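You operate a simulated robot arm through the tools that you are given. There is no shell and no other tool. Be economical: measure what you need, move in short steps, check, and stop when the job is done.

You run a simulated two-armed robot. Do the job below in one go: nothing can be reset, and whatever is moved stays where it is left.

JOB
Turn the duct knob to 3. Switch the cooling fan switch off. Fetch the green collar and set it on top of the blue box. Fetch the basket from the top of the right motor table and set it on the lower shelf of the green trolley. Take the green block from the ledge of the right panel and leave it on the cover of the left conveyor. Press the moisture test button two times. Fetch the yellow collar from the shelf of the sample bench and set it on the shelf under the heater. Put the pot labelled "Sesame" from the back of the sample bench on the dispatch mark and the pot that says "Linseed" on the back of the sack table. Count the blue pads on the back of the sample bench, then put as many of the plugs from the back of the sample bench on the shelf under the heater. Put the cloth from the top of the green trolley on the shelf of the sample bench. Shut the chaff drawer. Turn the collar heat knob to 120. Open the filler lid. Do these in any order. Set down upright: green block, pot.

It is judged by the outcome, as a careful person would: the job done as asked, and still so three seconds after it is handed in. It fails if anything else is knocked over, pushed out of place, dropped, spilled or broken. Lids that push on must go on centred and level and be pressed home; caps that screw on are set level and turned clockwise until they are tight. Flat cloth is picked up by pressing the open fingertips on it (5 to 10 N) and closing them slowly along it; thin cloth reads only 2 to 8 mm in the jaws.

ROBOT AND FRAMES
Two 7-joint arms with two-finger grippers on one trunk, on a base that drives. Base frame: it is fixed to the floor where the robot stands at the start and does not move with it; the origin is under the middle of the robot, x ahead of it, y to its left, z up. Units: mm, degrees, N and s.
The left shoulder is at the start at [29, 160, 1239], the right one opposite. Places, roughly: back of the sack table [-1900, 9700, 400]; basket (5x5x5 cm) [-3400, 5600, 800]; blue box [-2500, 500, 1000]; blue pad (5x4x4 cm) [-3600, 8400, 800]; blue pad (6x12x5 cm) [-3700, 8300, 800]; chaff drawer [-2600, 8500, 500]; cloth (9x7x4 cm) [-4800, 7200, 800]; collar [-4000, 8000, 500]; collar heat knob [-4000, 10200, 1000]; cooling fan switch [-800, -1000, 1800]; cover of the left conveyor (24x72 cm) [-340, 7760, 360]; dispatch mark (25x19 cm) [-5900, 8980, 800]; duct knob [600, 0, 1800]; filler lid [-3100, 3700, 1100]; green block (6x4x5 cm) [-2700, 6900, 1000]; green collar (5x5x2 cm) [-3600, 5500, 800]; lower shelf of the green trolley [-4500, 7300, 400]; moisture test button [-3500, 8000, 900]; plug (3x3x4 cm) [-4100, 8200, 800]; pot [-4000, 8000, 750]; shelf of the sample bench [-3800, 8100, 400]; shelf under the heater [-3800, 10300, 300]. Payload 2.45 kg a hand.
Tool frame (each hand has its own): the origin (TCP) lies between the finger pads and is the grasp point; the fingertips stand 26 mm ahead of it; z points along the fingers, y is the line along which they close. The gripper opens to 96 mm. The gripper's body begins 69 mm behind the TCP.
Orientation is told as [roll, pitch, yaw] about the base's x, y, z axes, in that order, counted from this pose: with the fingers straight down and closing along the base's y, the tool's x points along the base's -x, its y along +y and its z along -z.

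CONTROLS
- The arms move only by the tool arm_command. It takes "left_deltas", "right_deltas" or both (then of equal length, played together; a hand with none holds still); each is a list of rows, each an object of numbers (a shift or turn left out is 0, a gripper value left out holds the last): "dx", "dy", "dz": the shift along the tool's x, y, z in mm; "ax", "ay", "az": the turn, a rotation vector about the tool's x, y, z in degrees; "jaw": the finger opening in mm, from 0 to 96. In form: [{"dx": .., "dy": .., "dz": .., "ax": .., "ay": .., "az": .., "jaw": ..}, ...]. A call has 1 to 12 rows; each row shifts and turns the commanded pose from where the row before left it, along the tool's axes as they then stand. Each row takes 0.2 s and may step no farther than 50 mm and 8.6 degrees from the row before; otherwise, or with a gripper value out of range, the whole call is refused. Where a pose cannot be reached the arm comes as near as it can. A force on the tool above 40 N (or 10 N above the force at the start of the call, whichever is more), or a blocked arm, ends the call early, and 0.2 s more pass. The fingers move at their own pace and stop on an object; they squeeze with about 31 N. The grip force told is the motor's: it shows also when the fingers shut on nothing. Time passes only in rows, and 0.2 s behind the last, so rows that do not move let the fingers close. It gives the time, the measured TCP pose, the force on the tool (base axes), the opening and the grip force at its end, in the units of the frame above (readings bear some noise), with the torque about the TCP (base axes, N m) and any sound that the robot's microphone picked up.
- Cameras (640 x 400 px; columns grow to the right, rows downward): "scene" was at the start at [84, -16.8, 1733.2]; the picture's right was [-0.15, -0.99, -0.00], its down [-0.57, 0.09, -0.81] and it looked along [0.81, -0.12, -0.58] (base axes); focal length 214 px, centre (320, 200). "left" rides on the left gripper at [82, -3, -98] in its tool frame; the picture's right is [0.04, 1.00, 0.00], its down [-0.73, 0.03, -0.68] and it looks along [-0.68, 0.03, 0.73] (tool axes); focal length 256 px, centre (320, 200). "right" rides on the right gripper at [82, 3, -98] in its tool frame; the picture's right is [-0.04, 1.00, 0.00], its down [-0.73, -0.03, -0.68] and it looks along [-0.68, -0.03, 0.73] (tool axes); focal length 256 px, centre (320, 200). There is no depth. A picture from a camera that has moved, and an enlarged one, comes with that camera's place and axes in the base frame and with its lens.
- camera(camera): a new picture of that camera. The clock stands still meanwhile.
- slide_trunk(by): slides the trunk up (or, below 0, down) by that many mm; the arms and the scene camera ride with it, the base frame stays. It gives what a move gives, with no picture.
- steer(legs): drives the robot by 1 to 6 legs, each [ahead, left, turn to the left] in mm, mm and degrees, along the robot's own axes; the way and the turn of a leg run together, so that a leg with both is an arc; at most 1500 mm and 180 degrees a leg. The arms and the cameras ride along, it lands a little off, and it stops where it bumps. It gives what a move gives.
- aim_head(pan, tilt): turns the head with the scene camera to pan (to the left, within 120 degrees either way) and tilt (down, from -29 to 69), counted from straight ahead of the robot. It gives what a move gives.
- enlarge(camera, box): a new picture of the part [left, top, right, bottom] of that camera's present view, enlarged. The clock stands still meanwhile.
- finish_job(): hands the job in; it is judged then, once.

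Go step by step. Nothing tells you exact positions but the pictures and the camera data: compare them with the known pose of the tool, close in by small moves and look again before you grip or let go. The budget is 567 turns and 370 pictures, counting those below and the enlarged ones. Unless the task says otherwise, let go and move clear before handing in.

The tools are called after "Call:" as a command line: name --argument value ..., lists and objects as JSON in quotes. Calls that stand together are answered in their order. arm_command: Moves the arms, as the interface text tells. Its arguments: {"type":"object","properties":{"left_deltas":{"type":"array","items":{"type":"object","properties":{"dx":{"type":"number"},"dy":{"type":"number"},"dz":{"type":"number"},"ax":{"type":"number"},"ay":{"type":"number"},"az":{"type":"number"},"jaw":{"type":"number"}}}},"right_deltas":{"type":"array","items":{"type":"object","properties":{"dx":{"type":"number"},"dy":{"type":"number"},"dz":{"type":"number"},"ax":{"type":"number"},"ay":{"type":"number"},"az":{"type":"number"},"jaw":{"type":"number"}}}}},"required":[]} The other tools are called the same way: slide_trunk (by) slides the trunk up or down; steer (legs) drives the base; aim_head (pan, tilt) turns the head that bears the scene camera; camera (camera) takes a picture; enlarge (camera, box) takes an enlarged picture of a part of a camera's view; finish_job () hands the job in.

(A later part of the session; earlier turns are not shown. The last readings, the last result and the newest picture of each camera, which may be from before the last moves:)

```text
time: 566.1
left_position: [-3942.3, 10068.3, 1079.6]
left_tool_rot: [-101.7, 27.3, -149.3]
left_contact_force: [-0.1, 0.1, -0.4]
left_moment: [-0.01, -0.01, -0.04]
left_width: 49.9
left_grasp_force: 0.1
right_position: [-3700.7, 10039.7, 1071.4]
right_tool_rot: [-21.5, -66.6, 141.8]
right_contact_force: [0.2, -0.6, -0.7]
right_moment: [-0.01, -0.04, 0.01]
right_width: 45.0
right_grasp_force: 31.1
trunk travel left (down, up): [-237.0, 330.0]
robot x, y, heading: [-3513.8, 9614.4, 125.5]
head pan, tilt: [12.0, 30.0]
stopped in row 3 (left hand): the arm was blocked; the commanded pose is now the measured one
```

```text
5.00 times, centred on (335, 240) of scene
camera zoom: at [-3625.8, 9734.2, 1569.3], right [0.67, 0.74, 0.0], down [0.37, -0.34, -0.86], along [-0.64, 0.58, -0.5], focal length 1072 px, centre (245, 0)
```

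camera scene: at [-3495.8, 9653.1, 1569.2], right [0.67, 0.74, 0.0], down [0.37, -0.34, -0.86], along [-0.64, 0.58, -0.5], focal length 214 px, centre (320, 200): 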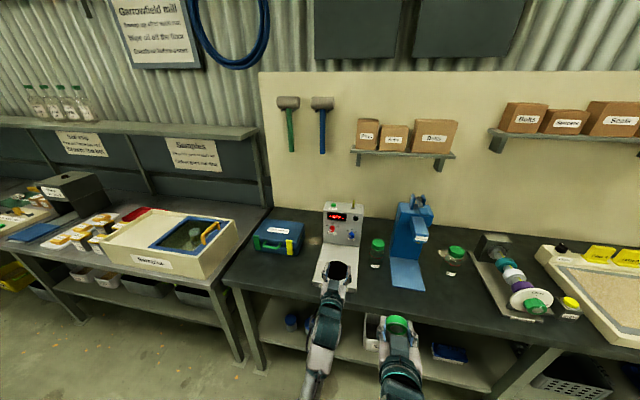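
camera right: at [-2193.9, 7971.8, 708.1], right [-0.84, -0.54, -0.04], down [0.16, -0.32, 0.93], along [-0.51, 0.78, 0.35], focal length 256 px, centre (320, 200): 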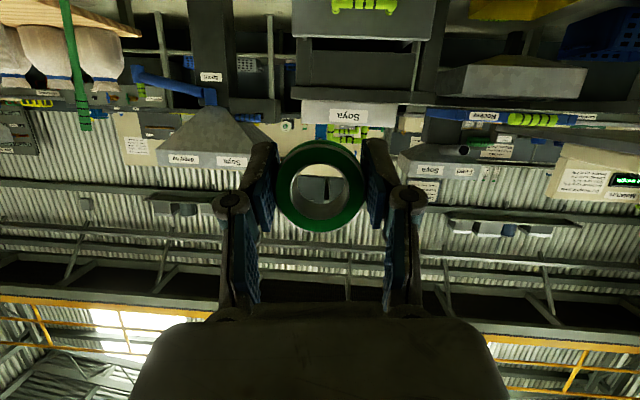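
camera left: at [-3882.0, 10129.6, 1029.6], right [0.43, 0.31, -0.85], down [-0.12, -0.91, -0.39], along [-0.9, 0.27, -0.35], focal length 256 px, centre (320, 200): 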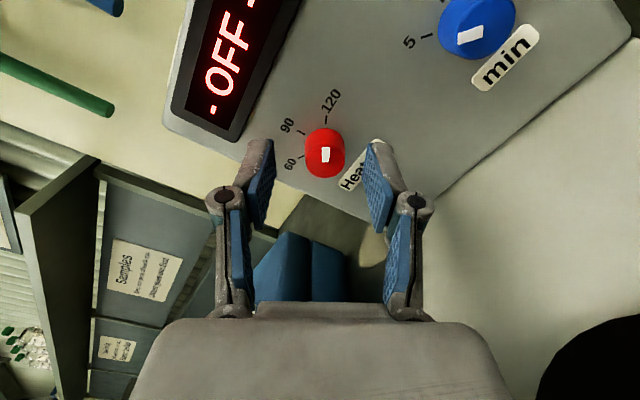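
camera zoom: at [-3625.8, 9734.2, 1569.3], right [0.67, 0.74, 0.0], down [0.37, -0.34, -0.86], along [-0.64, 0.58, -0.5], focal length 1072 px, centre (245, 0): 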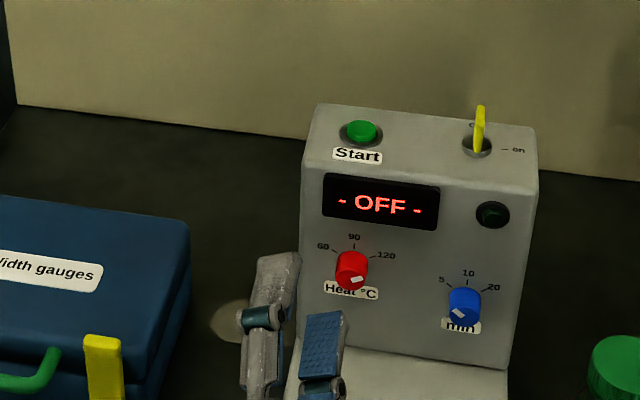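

Collar heat knob now points at 120. I'll back off, unwind the wrist and fetch the plugs.

Call:
steer --legs '[[-130, 0, 0]]'

Call:
arm_command --left_deltas '[{"az": 8.5}, {"az": 8.5}, {"az": 8.5}, {"az": 8.5}, {"az": 8.5}, {"az": 8.5}, {"az": 8.5}, {"az": 8.5}, {"az": 8.5}, {"az": 8.5}, {"az": 8.5}, {"az": 8.5}]'

Call:
arm_command --left_deltas '[{"az": 8.5}, {"az": 8.5}, {"ay": 8.4}, {"ay": 8.4}, {"ay": 8.4}, {"ay": 8.4}, {"ay": 8.4}, {"ay": 8.4}, {"ay": 8.4}, {"ay": 8.4}, {"ay": 8.4}, {"ay": 8.4}]'

Call:
steer --legs '[[0, 0, 180], [0, -1300, 0]]'

Call:
aim_head --pan 5 --tilt 45

Call:
camera --camera "scene"

```text
time: 567.4
left_position: [-3864.9, 9962.1, 1077.8]
left_tool_rot: [-101.8, 27.4, -149.4]
left_contact_force: [-0.5, 0.0, -0.1]
left_moment: [-0.04, -0.04, -0.02]
left_width: 50.3
left_grasp_force: 0.1
right_position: [-3623.8, 9934.5, 1073.0]
right_tool_rot: [-21.4, -66.6, 141.8]
right_contact_force: [0.2, -1.1, -1.2]
right_moment: [-0.01, 0.0, -0.03]
right_width: 44.7
right_grasp_force: 30.9
trunk travel left (down, up): [-237.0, 330.0]
robot x, y, heading: [-3437.4, 9506.6, 125.3]
head pan, tilt: [12.0, 30.0]
```

```text
time: 570.0
left_position: [-3863.0, 9959.5, 1078.6]
left_tool_rot: [-124.3, -71.2, -111.2]
left_contact_force: [0.4, 0.2, 0.4]
left_moment: [0.03, -0.05, -0.01]
left_width: 50.2
left_grasp_force: 0.1
right_position: [-3622.5, 9932.7, 1072.4]
right_tool_rot: [-21.8, -66.7, 142.0]
right_contact_force: [0.1, -0.5, -1.1]
right_moment: [-0.01, 0.01, 0.0]
right_width: 45.3
right_grasp_force: 31.2
trunk travel left (down, up): [-237.0, 330.0]
robot x, y, heading: [-3439.1, 9506.0, 125.5]
head pan, tilt: [12.0, 30.0]
```

```text
time: 572.6
left_position: [-3900.8, 10016.2, 1061.6]
left_tool_rot: [1.1, -16.4, 126.1]
left_contact_force: [0.2, 1.2, 0.0]
left_moment: [-0.01, -0.02, -0.01]
left_width: 49.8
left_grasp_force: 0.0
left hand out of reach, approached as far as the arm can: row 9, 10, 11, 12
right_position: [-3622.4, 9933.6, 1073.0]
right_tool_rot: [-21.8, -66.8, 142.0]
right_contact_force: [0.5, 0.0, -0.6]
right_moment: [-0.01, 0.0, -0.02]
right_width: 45.0
right_grasp_force: 30.9
trunk travel left (down, up): [-237.0, 330.0]
robot x, y, heading: [-3434.1, 9506.7, 125.6]
head pan, tilt: [12.0, 30.0]
```

```text
time: 586.4
left_position: [-4028.2, 8255.7, 1060.8]
left_tool_rot: [1.0, -16.5, -54.1]
left_contact_force: [0.2, 0.1, -1.0]
left_moment: [0.0, 0.03, -0.01]
left_width: 50.1
left_grasp_force: 0.1
right_position: [-4307.8, 8341.6, 1073.0]
right_tool_rot: [-22.1, -66.6, -37.8]
right_contact_force: [0.4, -0.2, -1.1]
right_moment: [0.03, -0.01, -0.03]
right_width: 45.4
right_grasp_force: 30.6
trunk travel left (down, up): [-237.0, 330.0]
robot x, y, heading: [-4490.3, 8765.4, -54.6]
head pan, tilt: [12.0, 30.0]
```

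```text
time: 587.2
left_position: [-4032.4, 8257.3, 1063.8]
left_tool_rot: [1.1, -16.8, -54.1]
left_contact_force: [0.4, -0.6, 0.3]
left_moment: [0.0, -0.01, 0.02]
left_width: 50.4
left_grasp_force: 0.0
right_position: [-4311.7, 8341.4, 1074.4]
right_tool_rot: [-22.2, -66.8, -37.8]
right_contact_force: [-0.3, 0.0, -1.3]
right_moment: [-0.01, 0.01, -0.01]
right_width: 45.2
right_grasp_force: 30.7
trunk travel left (down, up): [-237.0, 330.0]
robot x, y, heading: [-4488.1, 8763.8, -54.6]
head pan, tilt: [5.0, 45.0]
```

```text
118 pictures are left
camera scene: at [-4394.4, 8639.7, 1546.7], right [-0.76, -0.65, 0.0], down [-0.46, 0.54, -0.7], along [0.46, -0.54, -0.71], focal length 214 px, centre (320, 200)
```

scene: 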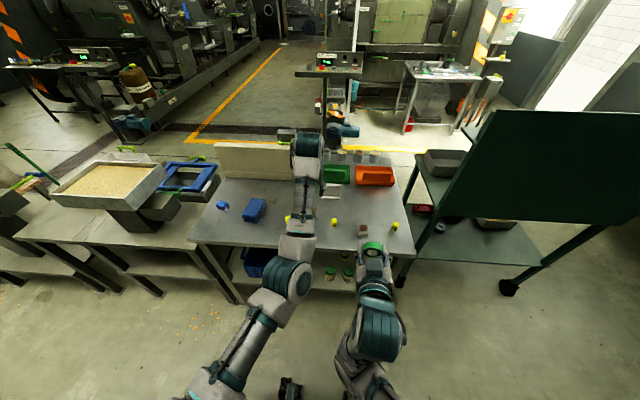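

Call:
steer --legs '[[60, 113, 0]]'

Call:
arm_command --left_deltas '[{"ay": -8.6, "dz": 30}, {"ay": -8.6, "dz": 30}, {"ay": -8.6}, {"ay": -8.6}, {"ay": -8.6}, {}]'

Call:
camera --camera "left"

Call:
camera --camera "scene"

```text
time: 588.5
left_position: [-3937.6, 8254.0, 1065.8]
left_tool_rot: [2.8, -16.6, -54.9]
left_contact_force: [-3.0, -0.5, -0.7]
left_moment: [0.07, -0.18, 0.03]
left_width: 49.8
left_grasp_force: 0.0
right_position: [-4214.8, 8335.7, 1071.0]
right_tool_rot: [-18.6, -67.3, -41.4]
right_contact_force: [-1.9, -1.6, -0.6]
right_moment: [0.06, 0.0, 0.08]
right_width: 45.4
right_grasp_force: 31.1
trunk travel left (down, up): [-237.0, 330.0]
robot x, y, heading: [-4371.4, 8775.1, -54.7]
head pan, tilt: [5.0, 45.0]
```

```text
time: 589.9
left_position: [-3905.3, 8254.4, 1012.3]
left_tool_rot: [2.1, -60.1, -56.0]
left_contact_force: [-0.3, 0.0, -0.1]
left_moment: [0.01, 0.02, 0.0]
left_width: 49.9
left_grasp_force: 0.0
right_position: [-4195.7, 8356.5, 1077.8]
right_tool_rot: [-22.1, -67.2, -38.2]
right_contact_force: [-0.1, 0.3, -0.9]
right_moment: [0.02, 0.01, 0.03]
right_width: 45.5
right_grasp_force: 30.6
trunk travel left (down, up): [-237.0, 330.0]
robot x, y, heading: [-4373.9, 8777.7, -54.7]
head pan, tilt: [5.0, 45.0]
```

```text
117 pictures are left
camera left: at [-3981.2, 8353.7, 991.0], right [0.8, 0.6, -0.02], down [-0.12, 0.19, 0.98], along [0.59, -0.78, 0.22], focal length 256 px, centre (320, 200)
```

left: 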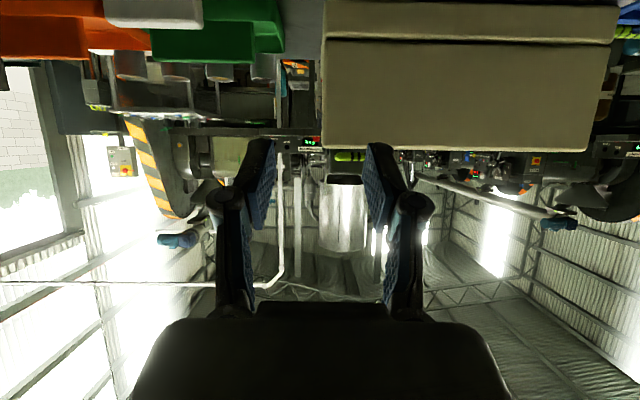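

```text
116 pictures are left
camera scene: at [-4268.8, 8656.1, 1546.6], right [-0.76, -0.65, 0.01], down [-0.46, 0.54, -0.7], along [0.45, -0.54, -0.71], focal length 214 px, centre (320, 200)
```

scene: 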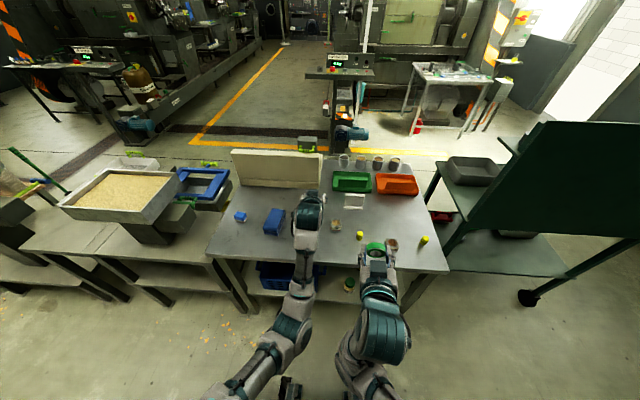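

Call:
arm_command --left_deltas '[{"dz": 16.7, "dx": 39.4}, {"dz": 16.7, "dx": 39.4}, {"dz": 16.7, "dx": 39.4}, {}]'

Call:
enlarge --camera "scene" --box '[250, 180, 400, 300]'

```text
time: 590.9
left_position: [-3922.2, 8260.3, 885.6]
left_tool_rot: [3.3, -59.9, -57.1]
left_contact_force: [-0.8, -0.9, 0.8]
left_moment: [0.02, -0.04, 0.02]
left_width: 50.2
left_grasp_force: 0.1
right_position: [-4208.7, 8346.9, 1076.3]
right_tool_rot: [-21.0, -67.4, -39.5]
right_contact_force: [-0.6, -0.6, -0.3]
right_moment: [0.03, 0.0, 0.01]
right_width: 45.0
right_grasp_force: 31.2
trunk travel left (down, up): [-237.0, 330.0]
robot x, y, heading: [-4372.3, 8774.0, -54.6]
head pan, tilt: [5.0, 45.0]
```

```text
3.33 times, centred on (325, 240) of scene
camera zoom: at [-4293.9, 8639.1, 1546.7], right [-0.76, -0.65, -0.01], down [-0.45, 0.55, -0.7], along [0.46, -0.53, -0.71], focal length 715 px, centre (303, 67)
```

zoom: 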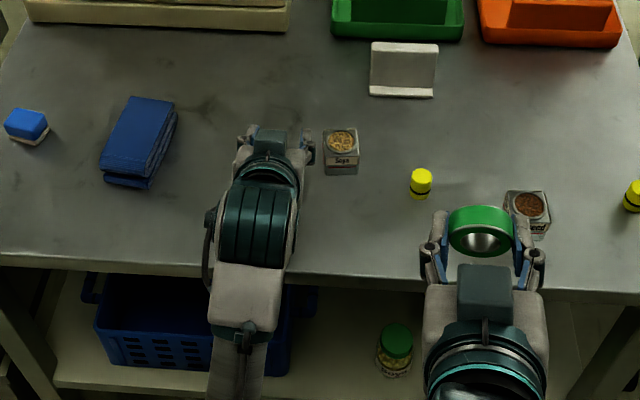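

Call:
arm_command --left_deltas '[{"dy": 12, "ax": 1}, {"dz": 8.4, "dx": 20.5}, {"dz": 8.4, "dx": 20.5}, {}, {"jaw": 35}, {"jaw": 20}, {"jaw": 0}, {"jaw": 0}]'

Call:
enlarge --camera "scene" --box '[250, 180, 400, 300]'

```text
time: 592.7
left_position: [-3907.3, 8279.7, 841.4]
left_tool_rot: [1.5, -59.9, -56.3]
left_contact_force: [-0.6, -0.5, 0.0]
left_moment: [0.02, -0.01, 0.05]
left_width: 0.1
left_grasp_force: 29.1
right_position: [-4200.3, 8351.1, 1076.8]
right_tool_rot: [-22.2, -67.4, -38.4]
right_contact_force: [-0.8, -1.3, -1.8]
right_moment: [0.01, -0.02, -0.01]
right_width: 45.1
right_grasp_force: 30.5
trunk travel left (down, up): [-237.0, 330.0]
robot x, y, heading: [-4367.9, 8776.6, -54.7]
head pan, tilt: [5.0, 45.0]
```

```text
3.33 times, centred on (325, 240) of scene
camera zoom: at [-4286.3, 8644.3, 1546.7], right [-0.76, -0.65, -0.01], down [-0.45, 0.55, -0.7], along [0.46, -0.53, -0.71], focal length 715 px, centre (303, 67)
```

zoom: 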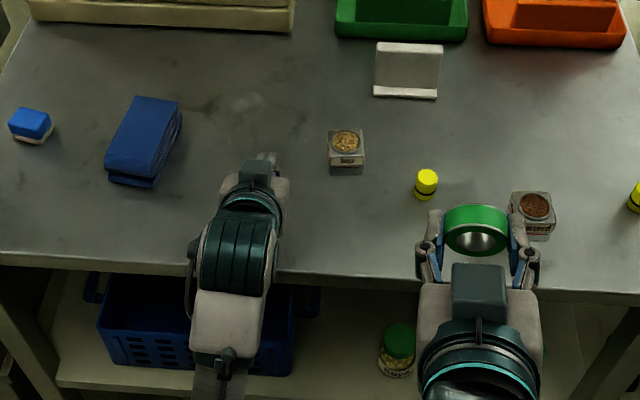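

Call:
arm_command --left_deltas '[{"dz": -40, "jaw": 50}, {"dz": -45}, {"dz": -45}, {"dx": -40}]'

Call:
enlarge --camera "scene" --box '[230, 180, 400, 300]'

```text
time: 593.7
left_position: [-3945.6, 8363.1, 937.4]
left_tool_rot: [3.7, -59.7, -57.6]
left_contact_force: [1.2, -0.2, 0.4]
left_moment: [-0.02, 0.02, -0.06]
left_width: 50.0
left_grasp_force: 0.1
right_position: [-4189.3, 8358.5, 1077.7]
right_tool_rot: [-23.3, -67.0, -37.2]
right_contact_force: [0.9, 0.4, -1.6]
right_moment: [0.0, 0.01, -0.06]
right_width: 45.2
right_grasp_force: 30.4
trunk travel left (down, up): [-237.0, 330.0]
robot x, y, heading: [-4369.5, 8778.5, -54.8]
head pan, tilt: [5.0, 45.0]
```

```text
3.33 times, centred on (315, 240) of scene
camera zoom: at [-4272.9, 8652.5, 1546.6], right [-0.76, -0.65, 0.0], down [-0.46, 0.54, -0.7], along [0.46, -0.54, -0.71], focal length 715 px, centre (337, 67)
```

zoom: 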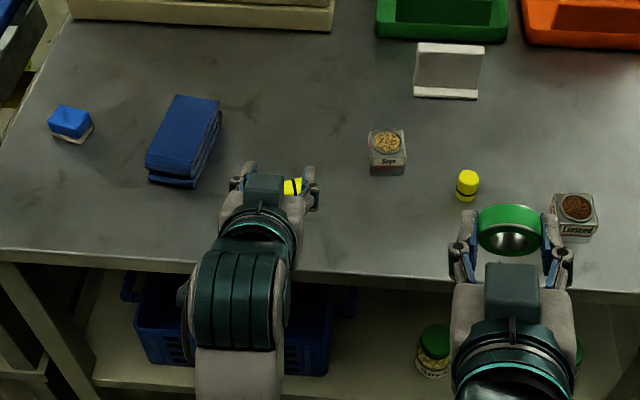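

Call:
arm_command --left_deltas '[{"dz": 28, "dx": 10, "dy": 4, "jaw": 74}, {"dz": 28, "dx": 10}, {"dz": 28, "dx": 12}, {}]'

Call:
enlarge --camera "scene" --box '[240, 200, 360, 290]'

```text
time: 594.7
left_position: [-3916.8, 8316.1, 870.6]
left_tool_rot: [0.4, -59.9, -55.3]
left_contact_force: [0.2, 1.4, 0.0]
left_moment: [0.03, 0.04, -0.03]
left_width: 73.7
left_grasp_force: 0.1
right_position: [-4189.8, 8360.7, 1076.9]
right_tool_rot: [-23.5, -67.1, -37.0]
right_contact_force: [0.4, 0.1, -1.2]
right_moment: [0.01, 0.0, 0.0]
right_width: 45.4
right_grasp_force: 31.2
trunk travel left (down, up): [-237.0, 330.0]
robot x, y, heading: [-4365.3, 8780.1, -54.7]
head pan, tilt: [5.0, 45.0]
```

```text
4.44 times, centred on (300, 245) of scene
camera zoom: at [-4271.4, 8655.5, 1546.7], right [-0.76, -0.65, 0.0], down [-0.46, 0.54, -0.7], along [0.45, -0.54, -0.71], focal length 953 px, centre (409, 0)
```

zoom: 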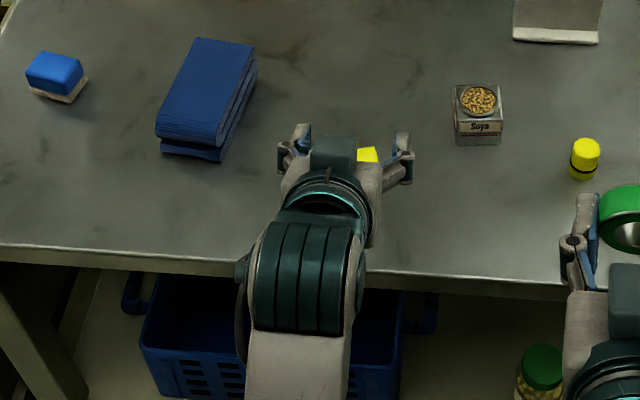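

Call:
arm_command --left_deltas '[{"dy": -11}, {"dz": 20, "dx": 8}, {"dz": 19, "dx": 8}, {}, {"jaw": 50}, {"jaw": 30}, {"jaw": 0}, {"jaw": 0}]'

Call:
enlarge --camera "scene" --box '[240, 200, 360, 290]'

```text
time: 596.5
left_position: [-3913.5, 8286.9, 835.1]
left_tool_rot: [0.8, -59.9, -55.7]
left_contact_force: [-0.4, -0.2, 0.7]
left_moment: [-0.02, 0.02, -0.01]
left_width: 34.5
left_grasp_force: 30.8
right_position: [-4192.1, 8357.8, 1076.1]
right_tool_rot: [-23.0, -67.0, -37.4]
right_contact_force: [-0.7, 0.4, -1.5]
right_moment: [0.0, 0.02, 0.02]
right_width: 45.3
right_grasp_force: 30.7
trunk travel left (down, up): [-237.0, 330.0]
robot x, y, heading: [-4370.8, 8778.8, -54.8]
head pan, tilt: [5.0, 45.0]
```

```text
4.44 times, centred on (300, 245) of scene
camera zoom: at [-4275.4, 8652.2, 1546.7], right [-0.76, -0.65, 0.0], down [-0.46, 0.54, -0.7], along [0.46, -0.54, -0.71], focal length 953 px, centre (409, 0)
```

zoom: 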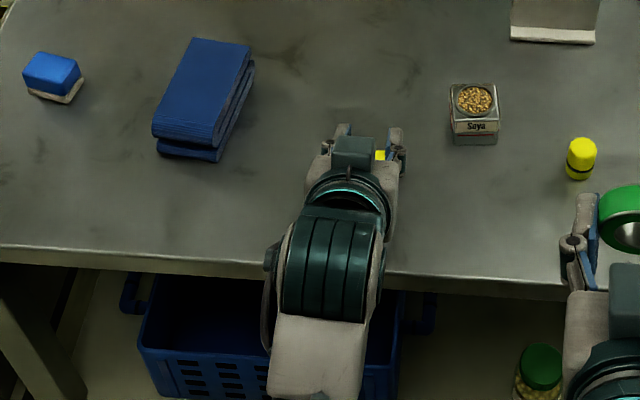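

Call:
arm_command --left_deltas '[{"dz": -20, "dx": -35, "jaw": 0}, {"dz": -20, "dx": -35}, {"dz": -20, "dx": -35}, {"dz": -20, "dx": -35}]'

Call:
steer --legs '[[-40, 0, 0], [0, 0, -180], [0, -1400, 0]]'

Call:
slide_trunk --by -230

Call:
camera --camera "scene"

```text
time: 597.5
left_position: [-3913.5, 8284.3, 999.1]
left_tool_rot: [0.7, -59.7, -55.7]
left_contact_force: [0.8, 0.1, -1.0]
left_moment: [0.01, -0.01, -0.02]
left_width: 0.0
left_grasp_force: 28.8
right_position: [-4191.4, 8358.9, 1076.1]
right_tool_rot: [-23.0, -67.1, -37.4]
right_contact_force: [-0.1, 0.0, -1.1]
right_moment: [0.0, 0.04, 0.0]
right_width: 45.3
right_grasp_force: 30.7
trunk travel left (down, up): [-237.0, 330.0]
robot x, y, heading: [-4369.2, 8780.1, -54.6]
head pan, tilt: [5.0, 45.0]
```

```text
time: 612.3
left_position: [-3721.4, 10120.3, 997.2]
left_tool_rot: [0.5, -59.9, 125.1]
left_contact_force: [-0.4, -1.1, -0.1]
left_moment: [0.01, 0.02, -0.03]
left_width: 0.3
left_grasp_force: 27.8
right_position: [-3443.2, 10050.3, 1076.8]
right_tool_rot: [-23.4, -67.1, 143.5]
right_contact_force: [0.6, 0.7, -1.7]
right_moment: [-0.03, -0.04, -0.01]
right_width: 45.2
right_grasp_force: 30.7
trunk travel left (down, up): [-237.0, 330.0]
robot x, y, heading: [-3256.7, 9631.7, 125.9]
head pan, tilt: [5.0, 45.0]
```

```text
time: 613.6
left_position: [-3718.9, 10120.4, 882.2]
left_tool_rot: [0.8, -61.4, 125.0]
left_contact_force: [-2.3, 2.3, 4.5]
left_moment: [0.19, 0.09, 0.03]
left_width: 0.1
left_grasp_force: 28.4
right_position: [-3457.1, 10074.5, 879.3]
right_tool_rot: [-17.6, -57.2, 138.3]
right_contact_force: [0.7, -0.3, -0.5]
right_moment: [-0.01, -0.01, 0.01]
right_width: 45.3
right_grasp_force: 31.0
trunk travel left (down, up): [-115.0, 452.0]
robot x, y, heading: [-3257.7, 9632.5, 126.1]
head pan, tilt: [5.0, 45.0]
stopped: the force on the tool passed its limit at 57 N (the readings are from after the stop); the commanded pose is now the measured one
```

```text
110 pictures are left
camera scene: at [-3428.3, 9855.6, 1407.2], right [0.76, 0.65, 0.0], down [0.47, -0.54, -0.7], along [-0.46, 0.53, -0.71], focal length 214 px, centre (320, 200)
```

scene: 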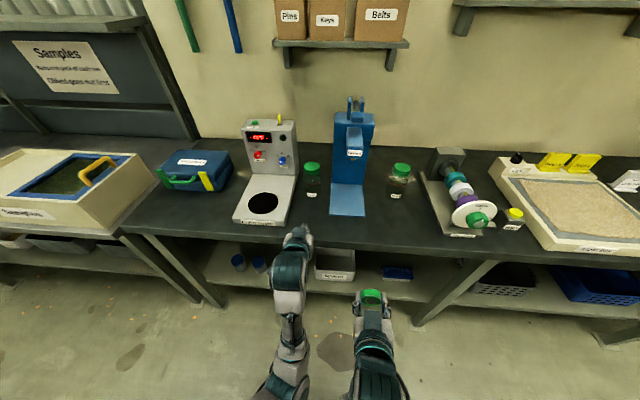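

The plug slipped out at the lift, so I must go back. First I'll free the hand from the bench edge and check the shelf's free space.

Call:
steer --legs '[[-120, 0, 0]]'

Call:
enlarge --camera "scene" --box '[200, 200, 460, 320]'

```text
time: 614.9
left_position: [-3647.0, 10020.6, 884.0]
left_tool_rot: [0.7, -61.5, 124.9]
left_contact_force: [0.2, -0.9, 0.9]
left_moment: [0.01, -0.03, -0.02]
left_width: 0.0
left_grasp_force: 28.5
right_position: [-3385.9, 9974.8, 880.0]
right_tool_rot: [-17.6, -57.3, 138.4]
right_contact_force: [0.4, -0.6, -0.4]
right_moment: [0.0, 0.0, 0.0]
right_width: 45.3
right_grasp_force: 31.6
trunk travel left (down, up): [-115.0, 452.0]
robot x, y, heading: [-3187.8, 9537.8, 125.6]
head pan, tilt: [5.0, 45.0]
```

```text
2.46 times, centred on (330, 260) of scene
camera zoom: at [-3356.6, 9755.8, 1408.3], right [0.76, 0.66, 0.0], down [0.47, -0.54, -0.7], along [-0.46, 0.53, -0.71], focal length 528 px, centre (295, 52)
```

zoom: 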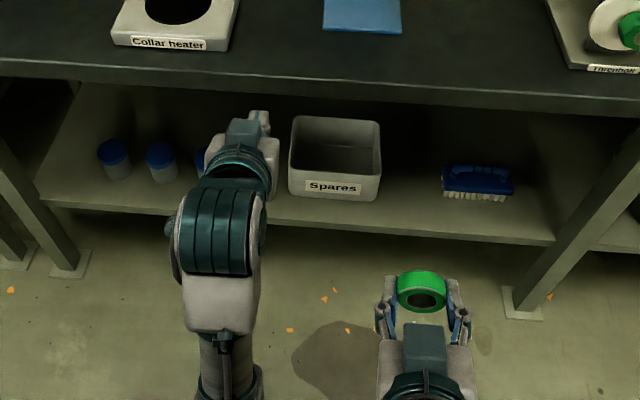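

Call:
slide_trunk --by 122

Call:
steer --legs '[[0, 0, 180], [0, -1370, 0]]'

Call:
arm_command --left_deltas '[{"ay": 8.5, "dx": -20, "jaw": 96}, {"ay": 8.5}, {"ay": 8.5}, {"ay": 8.5}, {"ay": 8.5}, {"ay": 8.5}, {"ay": 8.5}, {}]'

Call:
camera --camera "scene"

Call:
camera --camera "left"

```text
time: 616.4
left_position: [-3644.5, 10018.4, 1007.6]
left_tool_rot: [0.8, -61.5, 124.9]
left_contact_force: [-0.2, -0.7, 0.3]
left_moment: [-0.01, 0.0, 0.0]
left_width: 0.3
left_grasp_force: 28.4
right_position: [-3380.2, 9980.1, 1012.9]
right_tool_rot: [-20.1, -58.9, 139.6]
right_contact_force: [0.3, -0.4, -0.8]
right_moment: [-0.02, -0.01, -0.02]
right_width: 45.6
right_grasp_force: 30.9
trunk travel left (down, up): [-237.0, 330.0]
robot x, y, heading: [-3187.8, 9535.1, 125.9]
head pan, tilt: [5.0, 45.0]
```

```text
time: 621.8
left_position: [-3251.8, 8886.2, 1016.0]
left_tool_rot: [-0.2, -62.2, -104.2]
left_contact_force: [-0.4, -0.4, -0.5]
left_moment: [0.0, 0.01, 0.02]
left_width: 0.0
left_grasp_force: 27.9
right_position: [-3388.0, 9104.8, 1011.0]
right_tool_rot: [-21.7, -58.4, -87.2]
right_contact_force: [-1.1, -0.9, -0.2]
right_moment: [0.03, 0.0, 0.01]
right_width: 45.3
right_grasp_force: 31.5
trunk travel left (down, up): [-237.0, 330.0]
robot x, y, heading: [-3184.5, 9535.5, -102.3]
head pan, tilt: [5.0, 45.0]
stopped in leg 1: the force on the tool passed its limit at 61 N (the readings are from after the stop); the commanded pose is now the measured one
```

```text
time: 623.6
left_position: [-3260.1, 8856.0, 1029.6]
left_tool_rot: [-0.3, -2.6, -104.4]
left_contact_force: [-0.3, -0.2, -0.5]
left_moment: [0.0, 0.03, 0.01]
left_width: 95.9
left_grasp_force: 0.1
left hand out of reach, approached as far as the arm can: row 4, 5
right_position: [-3387.4, 9105.0, 1010.2]
right_tool_rot: [-21.5, -58.3, -87.2]
right_contact_force: [0.3, 0.3, -1.7]
right_moment: [0.06, -0.03, 0.02]
right_width: 45.6
right_grasp_force: 31.0
trunk travel left (down, up): [-237.0, 330.0]
robot x, y, heading: [-3188.7, 9535.5, -102.2]
head pan, tilt: [5.0, 45.0]
```

```text
108 pictures are left
camera scene: at [-3213.5, 9378.9, 1546.4], right [-0.99, 0.13, 0.0], down [0.09, 0.71, -0.7], along [-0.09, -0.7, -0.71], focal length 214 px, centre (320, 200)
```

scene: 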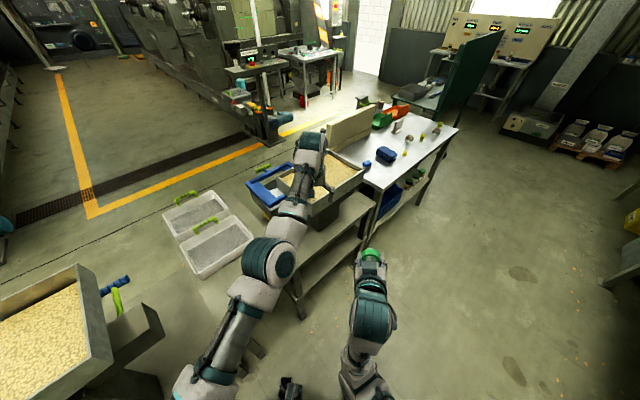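

```text
107 pictures are left
camera left: at [-3242.5, 8939.9, 1125.3], right [0.98, -0.21, -0.01], down [-0.14, -0.69, 0.71], along [-0.15, -0.69, -0.7], focal length 256 px, centre (320, 200)
```

left: 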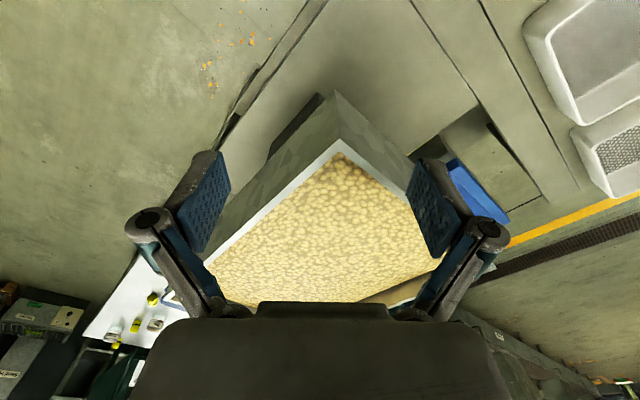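

Call:
slide_trunk --by 130

Call:
steer --legs '[[-100, 0, 0], [700, -640, 0], [300, -270, 0]]'

Call:
camera --camera "scene"

```text
time: 625.2
left_position: [-3255.8, 8875.9, 1220.7]
left_tool_rot: [0.1, -8.0, -104.5]
left_contact_force: [0.5, 0.0, 0.0]
left_moment: [0.0, 0.0, -0.03]
left_width: 96.1
left_grasp_force: 0.1
right_position: [-3402.2, 9099.6, 1168.7]
right_tool_rot: [-27.1, -61.9, -84.0]
right_contact_force: [0.1, -0.2, -1.7]
right_moment: [0.03, 0.0, -0.01]
right_width: 45.1
right_grasp_force: 30.4
trunk travel left (down, up): [-367.0, 200.0]
robot x, y, heading: [-3183.5, 9538.1, -102.3]
head pan, tilt: [5.0, 45.0]
```

```text
time: 633.0
left_position: [-4335.4, 8184.1, 1222.3]
left_tool_rot: [0.0, -8.1, -104.5]
left_contact_force: [-0.3, 0.1, 0.1]
left_moment: [-0.06, -0.01, -0.04]
left_width: 95.8
left_grasp_force: 0.1
right_position: [-4483.4, 8411.1, 1140.0]
right_tool_rot: [-28.0, -58.3, -83.6]
right_contact_force: [0.5, 0.6, -1.5]
right_moment: [-0.02, 0.01, 0.01]
right_width: 45.4
right_grasp_force: 30.9
trunk travel left (down, up): [-367.0, 200.0]
robot x, y, heading: [-4266.1, 8846.1, -102.4]
head pan, tilt: [5.0, 45.0]
```

```text
106 pictures are left
camera scene: at [-4274.1, 8756.0, 1678.7], right [-0.99, 0.12, 0.0], down [0.09, 0.7, -0.7], along [-0.09, -0.7, -0.71], focal length 214 px, centre (320, 200)
```

scene: 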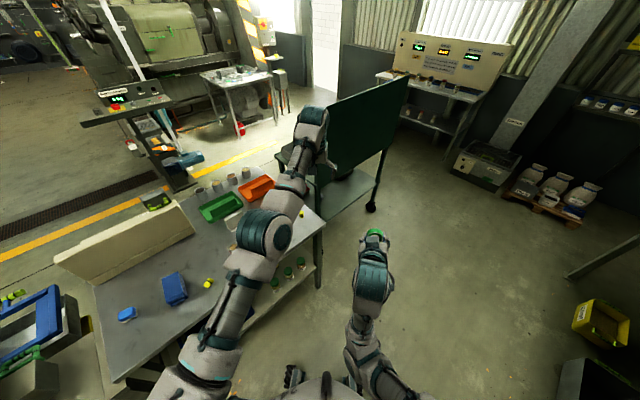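

Call:
steer --legs '[[0, 0, 47.7]]'

Call:
slide_trunk --by -130

Call:
camera --camera "left"

Call:
camera --camera "scene"

```text
time: 635.6
left_position: [-3823.0, 8352.1, 1224.5]
left_tool_rot: [0.0, -8.2, -56.6]
left_contact_force: [0.6, -0.2, 0.2]
left_moment: [0.0, 0.01, -0.01]
left_width: 95.9
left_grasp_force: 0.1
right_position: [-4093.4, 8395.7, 1141.5]
right_tool_rot: [-28.5, -58.3, -35.4]
right_contact_force: [-0.2, 0.1, -1.7]
right_moment: [0.02, 0.0, 0.0]
right_width: 45.6
right_grasp_force: 31.2
trunk travel left (down, up): [-367.0, 200.0]
robot x, y, heading: [-4268.1, 8846.9, -54.4]
head pan, tilt: [5.0, 45.0]
```

```text
time: 637.1
left_position: [-3821.1, 8342.2, 1061.4]
left_tool_rot: [0.1, -5.1, -56.5]
left_contact_force: [0.2, 0.9, 0.2]
left_moment: [-0.01, -0.04, -0.02]
left_width: 96.1
left_grasp_force: 0.1
right_position: [-4106.0, 8390.3, 1011.1]
right_tool_rot: [-32.6, -57.8, -32.9]
right_contact_force: [0.3, 0.3, -0.8]
right_moment: [0.04, 0.01, 0.02]
right_width: 45.5
right_grasp_force: 30.9
trunk travel left (down, up): [-237.0, 330.0]
robot x, y, heading: [-4267.3, 8847.5, -54.2]
head pan, tilt: [5.0, 45.0]
```

```text
105 pictures are left
camera left: at [-3873.7, 8414.3, 1152.8], right [0.81, 0.58, 0.0], down [0.39, -0.54, 0.74], along [0.43, -0.6, -0.67], focal length 256 px, centre (320, 200)
```

left: 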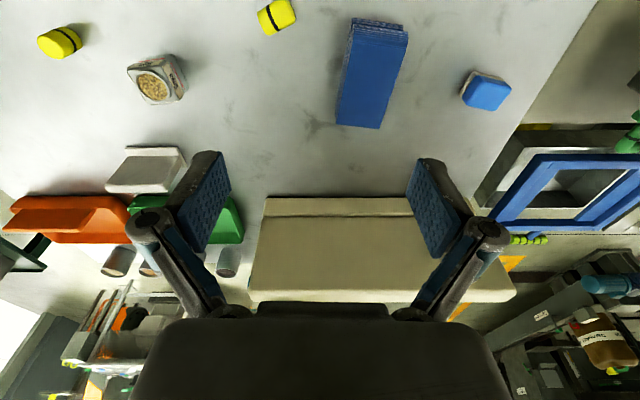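

```text
104 pictures are left
camera scene: at [-4169.5, 8720.8, 1546.8], right [-0.76, -0.65, 0.0], down [-0.46, 0.54, -0.7], along [0.46, -0.53, -0.71], focal length 214 px, centre (320, 200)
```

scene: 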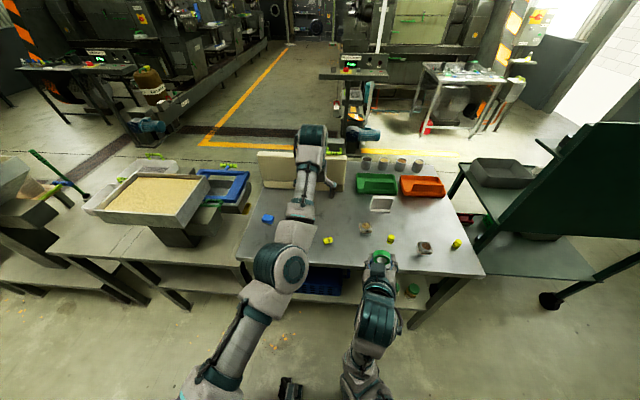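

Call:
arm_command --left_deltas '[{"ay": 5.1, "dy": -24}, {"dy": -23, "dx": 18}, {"az": -7}, {"az": -7}, {"az": -7}, {"az": -7}, {"dz": 45}, {"dz": 45}, {}]'

Call:
camera --camera "left"

```text
time: 639.1
left_position: [-3861.6, 8324.0, 967.8]
left_tool_rot: [0.1, 0.0, -28.6]
left_contact_force: [0.0, -0.7, -0.1]
left_moment: [0.02, 0.01, -0.03]
left_width: 96.0
left_grasp_force: 0.0
left hand out of reach, approached as far as the arm can: row 1, 2, 7, 8
right_position: [-4105.2, 8389.5, 1010.3]
right_tool_rot: [-32.6, -58.3, -33.2]
right_contact_force: [1.1, 0.7, -0.8]
right_moment: [0.0, 0.04, 0.03]
right_width: 45.6
right_grasp_force: 31.4
trunk travel left (down, up): [-237.0, 330.0]
robot x, y, heading: [-4264.9, 8847.7, -54.4]
head pan, tilt: [5.0, 45.0]
```

```text
103 pictures are left
camera left: at [-3934.9, 8360.4, 1067.9], right [0.44, 0.9, 0.0], down [0.66, -0.33, 0.68], along [0.61, -0.3, -0.73], focal length 256 px, centre (320, 200)
```

left: 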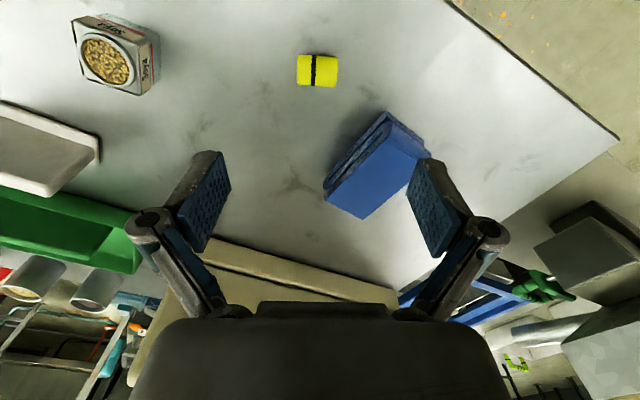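

Call:
arm_command --left_deltas '[{"dx": 13, "dy": -2.6, "jaw": 76}, {"dz": 40}, {"dz": 40}, {}]'

Call:
camera --camera "left"

```text
time: 640.1
left_position: [-3872.3, 8322.0, 888.2]
left_tool_rot: [0.2, 0.0, -28.6]
left_contact_force: [0.2, 0.2, 0.0]
left_moment: [0.0, 0.0, 0.0]
left_width: 76.1
left_grasp_force: 0.0
left hand out of reach, approached as far as the arm can: row 1
right_position: [-4105.7, 8388.7, 1012.4]
right_tool_rot: [-32.5, -58.3, -33.1]
right_contact_force: [0.3, -0.3, -0.7]
right_moment: [0.0, 0.03, 0.01]
right_width: 45.2
right_grasp_force: 31.6
trunk travel left (down, up): [-237.0, 330.0]
robot x, y, heading: [-4266.5, 8842.2, -54.5]
head pan, tilt: [5.0, 45.0]
```

```text
102 pictures are left
camera left: at [-3945.5, 8357.5, 987.4], right [0.44, 0.9, 0.0], down [0.66, -0.33, 0.68], along [0.61, -0.3, -0.73], focal length 256 px, centre (320, 200)
```

left: 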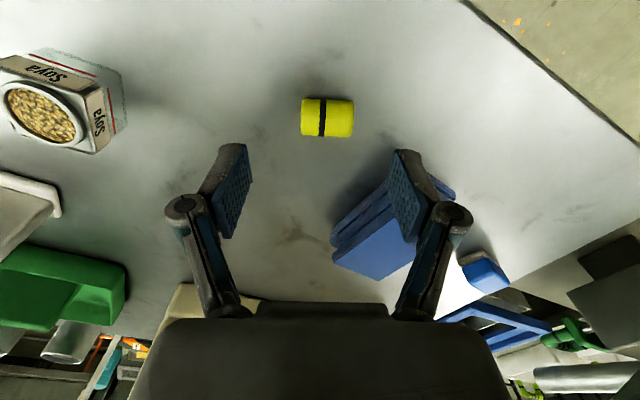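

Call:
arm_command --left_deltas '[{"dx": 10, "dy": 4.7}, {"dz": 24}, {"dz": 22}, {}, {"jaw": 50}, {"jaw": 30}, {"jaw": 0}, {"jaw": 0}, {"jaw": 0}]'

Call:
camera --camera "left"

```text
time: 642.1
left_position: [-3878.5, 8330.7, 842.1]
left_tool_rot: [0.1, -0.1, -28.7]
left_contact_force: [-0.6, -0.6, -0.1]
left_moment: [0.03, 0.02, -0.02]
left_width: 34.6
left_grasp_force: 30.9
right_position: [-4104.7, 8389.5, 1012.8]
right_tool_rot: [-32.5, -58.3, -33.1]
right_contact_force: [-0.5, 0.1, -1.6]
right_moment: [-0.03, 0.03, 0.02]
right_width: 45.3
right_grasp_force: 31.1
trunk travel left (down, up): [-237.0, 330.0]
robot x, y, heading: [-4266.0, 8847.9, -54.3]
head pan, tilt: [5.0, 45.0]
```

```text
101 pictures are left
camera left: at [-3951.7, 8366.2, 941.2], right [0.44, 0.9, 0.0], down [0.66, -0.33, 0.68], along [0.61, -0.3, -0.73], focal length 256 px, centre (320, 200)
```

left: 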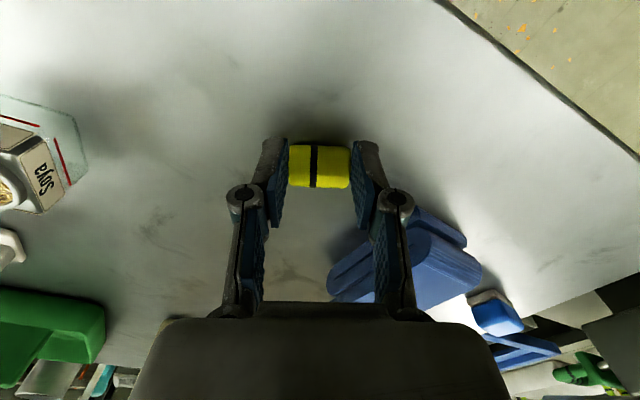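

Call:
arm_command --left_deltas '[{"dz": -15, "jaw": 0}, {"dz": -20}, {"dz": -30}, {"dz": -40}, {"dz": -40}, {}]'

Call:
camera --camera "left"

```text
time: 643.5
left_position: [-3874.9, 8318.5, 986.7]
left_tool_rot: [0.2, 0.0, -28.6]
left_contact_force: [0.4, -0.1, -0.1]
left_moment: [0.01, 0.03, -0.01]
left_width: 34.8
left_grasp_force: 31.2
left hand out of reach, approached as far as the arm can: row 3, 4
right_position: [-4105.3, 8387.9, 1012.2]
right_tool_rot: [-32.4, -58.3, -33.1]
right_contact_force: [0.2, -0.6, -1.1]
right_moment: [0.04, 0.02, 0.0]
right_width: 45.3
right_grasp_force: 30.8
trunk travel left (down, up): [-237.0, 330.0]
robot x, y, heading: [-4265.3, 8843.2, -54.4]
head pan, tilt: [5.0, 45.0]
```

```text
100 pictures are left
camera left: at [-3947.5, 8354.8, 1085.9], right [0.44, 0.9, 0.0], down [0.66, -0.33, 0.68], along [0.61, -0.3, -0.74], focal length 256 px, centre (320, 200)
```

left: 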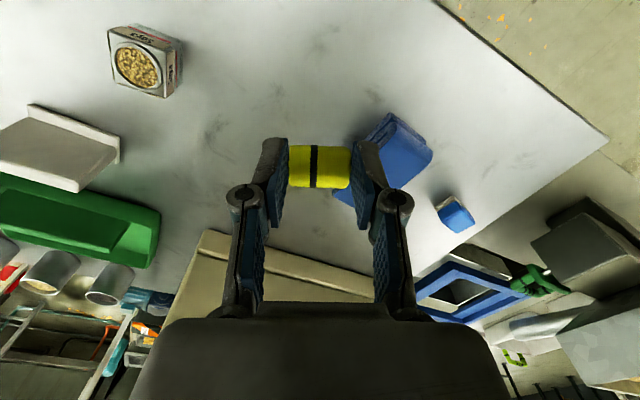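

Call:
steer --legs '[[-20, 0, 0], [0, 0, -180], [0, -1450, 0], [0, -170, 0]]'

Call:
arm_command --left_deltas '[{"az": 7}, {"az": 7}, {"az": 7}, {"az": 6}, {"ay": -8.4}, {"ay": -8.4}, {"ay": -8.4}, {"ay": -8.4}, {"ay": -8.4}, {"ay": -8.4}, {}]'

Call:
slide_trunk --by -230

Call:
camera --camera "scene"

```text
time: 659.7
left_position: [-3312.4, 10316.0, 988.0]
left_tool_rot: [-0.3, 0.3, 150.2]
left_contact_force: [-0.1, -0.2, -1.7]
left_moment: [0.01, 0.02, -0.02]
left_width: 34.8
left_grasp_force: 31.0
right_position: [-3084.9, 10240.6, 1012.8]
right_tool_rot: [-32.7, -58.2, 146.1]
right_contact_force: [0.1, -1.1, -2.2]
right_moment: [0.03, 0.07, 0.02]
right_width: 45.6
right_grasp_force: 31.6
trunk travel left (down, up): [-237.0, 330.0]
robot x, y, heading: [-2926.3, 9784.7, 124.6]
head pan, tilt: [5.0, 45.0]
```

```text
time: 662.1
left_position: [-3312.9, 10324.6, 989.1]
left_tool_rot: [0.0, -50.6, 123.3]
left_contact_force: [-2.2, 0.0, -0.5]
left_moment: [-0.02, -0.03, -0.09]
left_width: 34.6
left_grasp_force: 31.0
left hand out of reach, approached as far as the arm can: row 5
right_position: [-3081.2, 10237.4, 1014.0]
right_tool_rot: [-32.9, -58.4, 146.3]
right_contact_force: [-1.2, -1.0, -1.7]
right_moment: [0.02, -0.02, -0.07]
right_width: 45.3
right_grasp_force: 30.9
trunk travel left (down, up): [-237.0, 330.0]
robot x, y, heading: [-2932.6, 9780.7, 124.4]
head pan, tilt: [5.0, 45.0]
```

```text
time: 664.5
left_position: [-3305.0, 10330.6, 760.9]
left_tool_rot: [0.7, -50.5, 122.7]
left_contact_force: [-0.2, -0.3, 0.4]
left_moment: [0.02, 0.01, 0.03]
left_width: 34.9
left_grasp_force: 31.2
right_position: [-3084.3, 10266.4, 639.2]
right_tool_rot: [-24.1, -38.5, 139.1]
right_contact_force: [-0.2, -0.7, 0.1]
right_moment: [-0.05, -0.02, 0.02]
right_width: 45.4
right_grasp_force: 30.7
trunk travel left (down, up): [-7.0, 560.0]
robot x, y, heading: [-2926.7, 9781.1, 124.2]
head pan, tilt: [5.0, 45.0]
```

```text
99 pictures are left
camera scene: at [-3170.0, 10122.3, 1259.5], right [0.77, 0.63, 0.0], down [0.45, -0.55, -0.7], along [-0.45, 0.54, -0.71], focal length 214 px, centre (320, 200)
```

scene: 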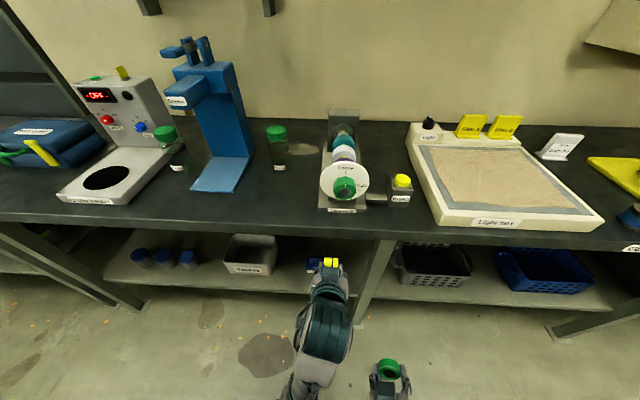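

Call:
steer --legs '[[0, 165, 1.3]]'

Call:
arm_command --left_deltas '[{"dz": 27, "dx": 32.8}, {"dz": 27, "dx": 32.8}, {"dz": 27, "dx": 32.8}, {"dz": 27, "dx": 32.8}, {"dz": 27, "dx": 32.8}, {"dz": 27, "dx": 32.8}, {"dz": 27, "dx": 32.8}, {"dz": 27, "dx": 32.8}]'

Call:
enlarge --camera "scene" --box '[190, 190, 450, 350]'

Call:
camera --camera "left"

```text
time: 665.9
left_position: [-3451.7, 10228.7, 759.1]
left_tool_rot: [0.8, -50.5, 123.9]
left_contact_force: [0.5, 0.6, -0.3]
left_moment: [0.0, -0.03, -0.03]
left_width: 35.0
left_grasp_force: 30.6
right_position: [-3230.1, 10169.9, 637.4]
right_tool_rot: [-24.1, -38.6, 140.2]
right_contact_force: [-0.9, 0.2, 0.0]
right_moment: [-0.02, 0.0, 0.01]
right_width: 45.7
right_grasp_force: 31.1
trunk travel left (down, up): [-7.0, 560.0]
robot x, y, heading: [-3062.7, 9684.4, 125.5]
head pan, tilt: [5.0, 45.0]
```

```text
time: 667.7
left_position: [-3455.1, 10221.7, 421.5]
left_tool_rot: [0.7, -50.8, 123.9]
left_contact_force: [0.5, 0.2, -0.5]
left_moment: [-0.03, 0.02, 0.01]
left_width: 34.7
left_grasp_force: 31.2
right_position: [-3229.2, 10165.9, 639.6]
right_tool_rot: [-24.6, -38.7, 140.4]
right_contact_force: [0.2, -0.4, -1.2]
right_moment: [-0.05, -0.03, -0.02]
right_width: 45.6
right_grasp_force: 30.7
trunk travel left (down, up): [-7.0, 560.0]
robot x, y, heading: [-3065.2, 9689.2, 125.7]
head pan, tilt: [5.0, 45.0]
```

```text
2.46 times, centred on (320, 270) of scene
camera zoom: at [-3313.2, 10022.6, 1259.0], right [0.76, 0.65, 0.0], down [0.46, -0.54, -0.7], along [-0.46, 0.53, -0.71], focal length 528 px, centre (320, 28)
```

zoom: 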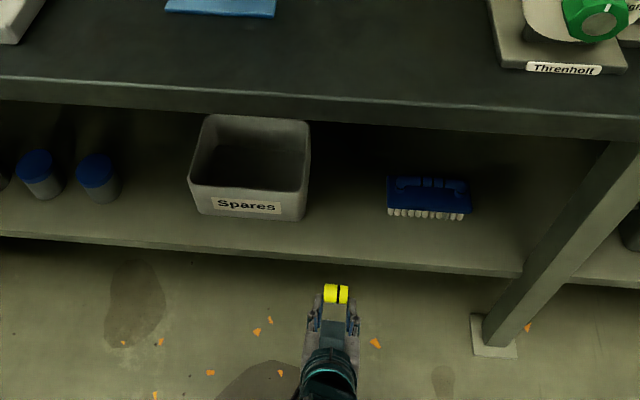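

```text
97 pictures are left
camera left: at [-3380.3, 10117.4, 421.2], right [-0.81, -0.59, -0.02], down [0.02, -0.06, 1.0], along [-0.59, 0.81, 0.06], focal length 256 px, centre (320, 200)
```

left: 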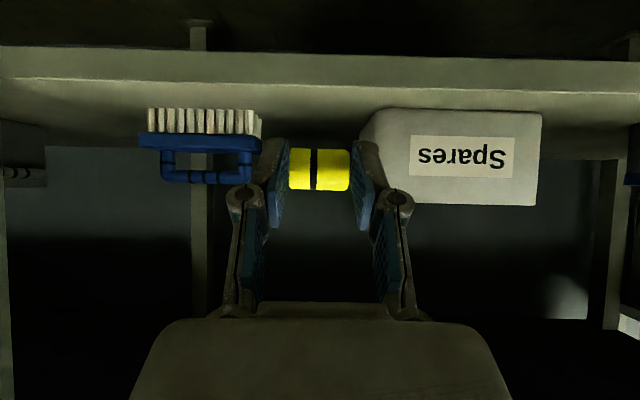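

Call:
arm_command --left_deltas '[{"dz": 32.5, "dx": -26.5, "dy": -12}, {"dz": 32.5, "dx": -26.5}, {"dz": 32.5, "dx": -26.5}, {"dz": 32.5, "dx": -26.5}, {}]'

Call:
camera --camera "left"

```text
time: 668.9
left_position: [-3539.9, 10369.3, 422.0]
left_tool_rot: [0.5, -50.8, 124.1]
left_contact_force: [0.1, 0.1, 0.0]
left_moment: [0.02, 0.0, 0.02]
left_width: 34.8
left_grasp_force: 31.1
right_position: [-3228.2, 10167.2, 639.6]
right_tool_rot: [-24.6, -38.8, 140.4]
right_contact_force: [0.8, -1.1, -1.3]
right_moment: [-0.01, -0.02, 0.0]
right_width: 45.4
right_grasp_force: 30.6
trunk travel left (down, up): [-7.0, 560.0]
robot x, y, heading: [-3063.0, 9687.6, 125.6]
head pan, tilt: [5.0, 45.0]
```

```text
96 pictures are left
camera left: at [-3465.3, 10265.8, 421.2], right [-0.81, -0.59, -0.03], down [0.02, -0.06, 1.0], along [-0.59, 0.81, 0.06], focal length 256 px, centre (320, 200)
```

left: 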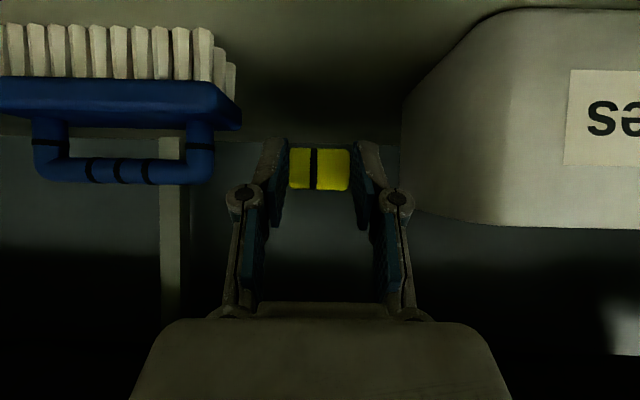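

Call:
arm_command --left_deltas '[{"dz": 9.5, "dx": 11.6}, {"dz": 9.5, "dx": 11.6}, {"dz": 9.5, "dx": 11.6}, {"dz": 3.2, "dx": 3.9}, {}]'

Call:
camera --camera "left"

```text
time: 670.1
left_position: [-3545.5, 10364.8, 378.8]
left_tool_rot: [0.6, -50.7, 123.9]
left_contact_force: [-0.8, 0.1, -0.4]
left_moment: [-0.03, -0.02, -0.02]
left_width: 34.7
left_grasp_force: 31.2
left hand out of reach, approached as far as the arm can: row 3
right_position: [-3227.6, 10167.2, 640.2]
right_tool_rot: [-24.6, -38.7, 140.5]
right_contact_force: [-0.3, 0.0, -0.7]
right_moment: [0.0, -0.02, 0.01]
right_width: 45.4
right_grasp_force: 30.9
trunk travel left (down, up): [-7.0, 560.0]
robot x, y, heading: [-3064.7, 9687.9, 125.7]
head pan, tilt: [5.0, 45.0]
```

```text
95 pictures are left
camera left: at [-3470.7, 10261.9, 377.8], right [-0.81, -0.59, -0.02], down [0.02, -0.06, 1.0], along [-0.59, 0.81, 0.06], focal length 256 px, centre (320, 200)
```

left: 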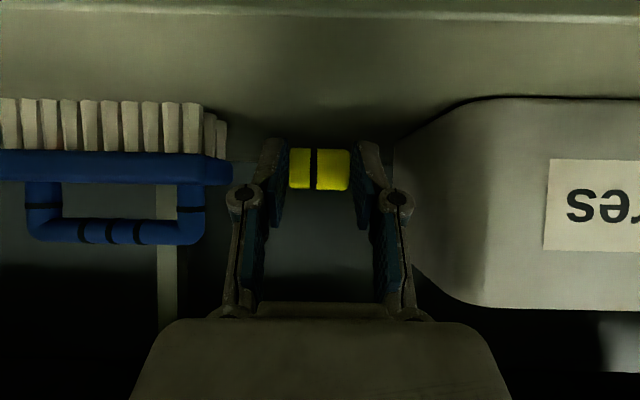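

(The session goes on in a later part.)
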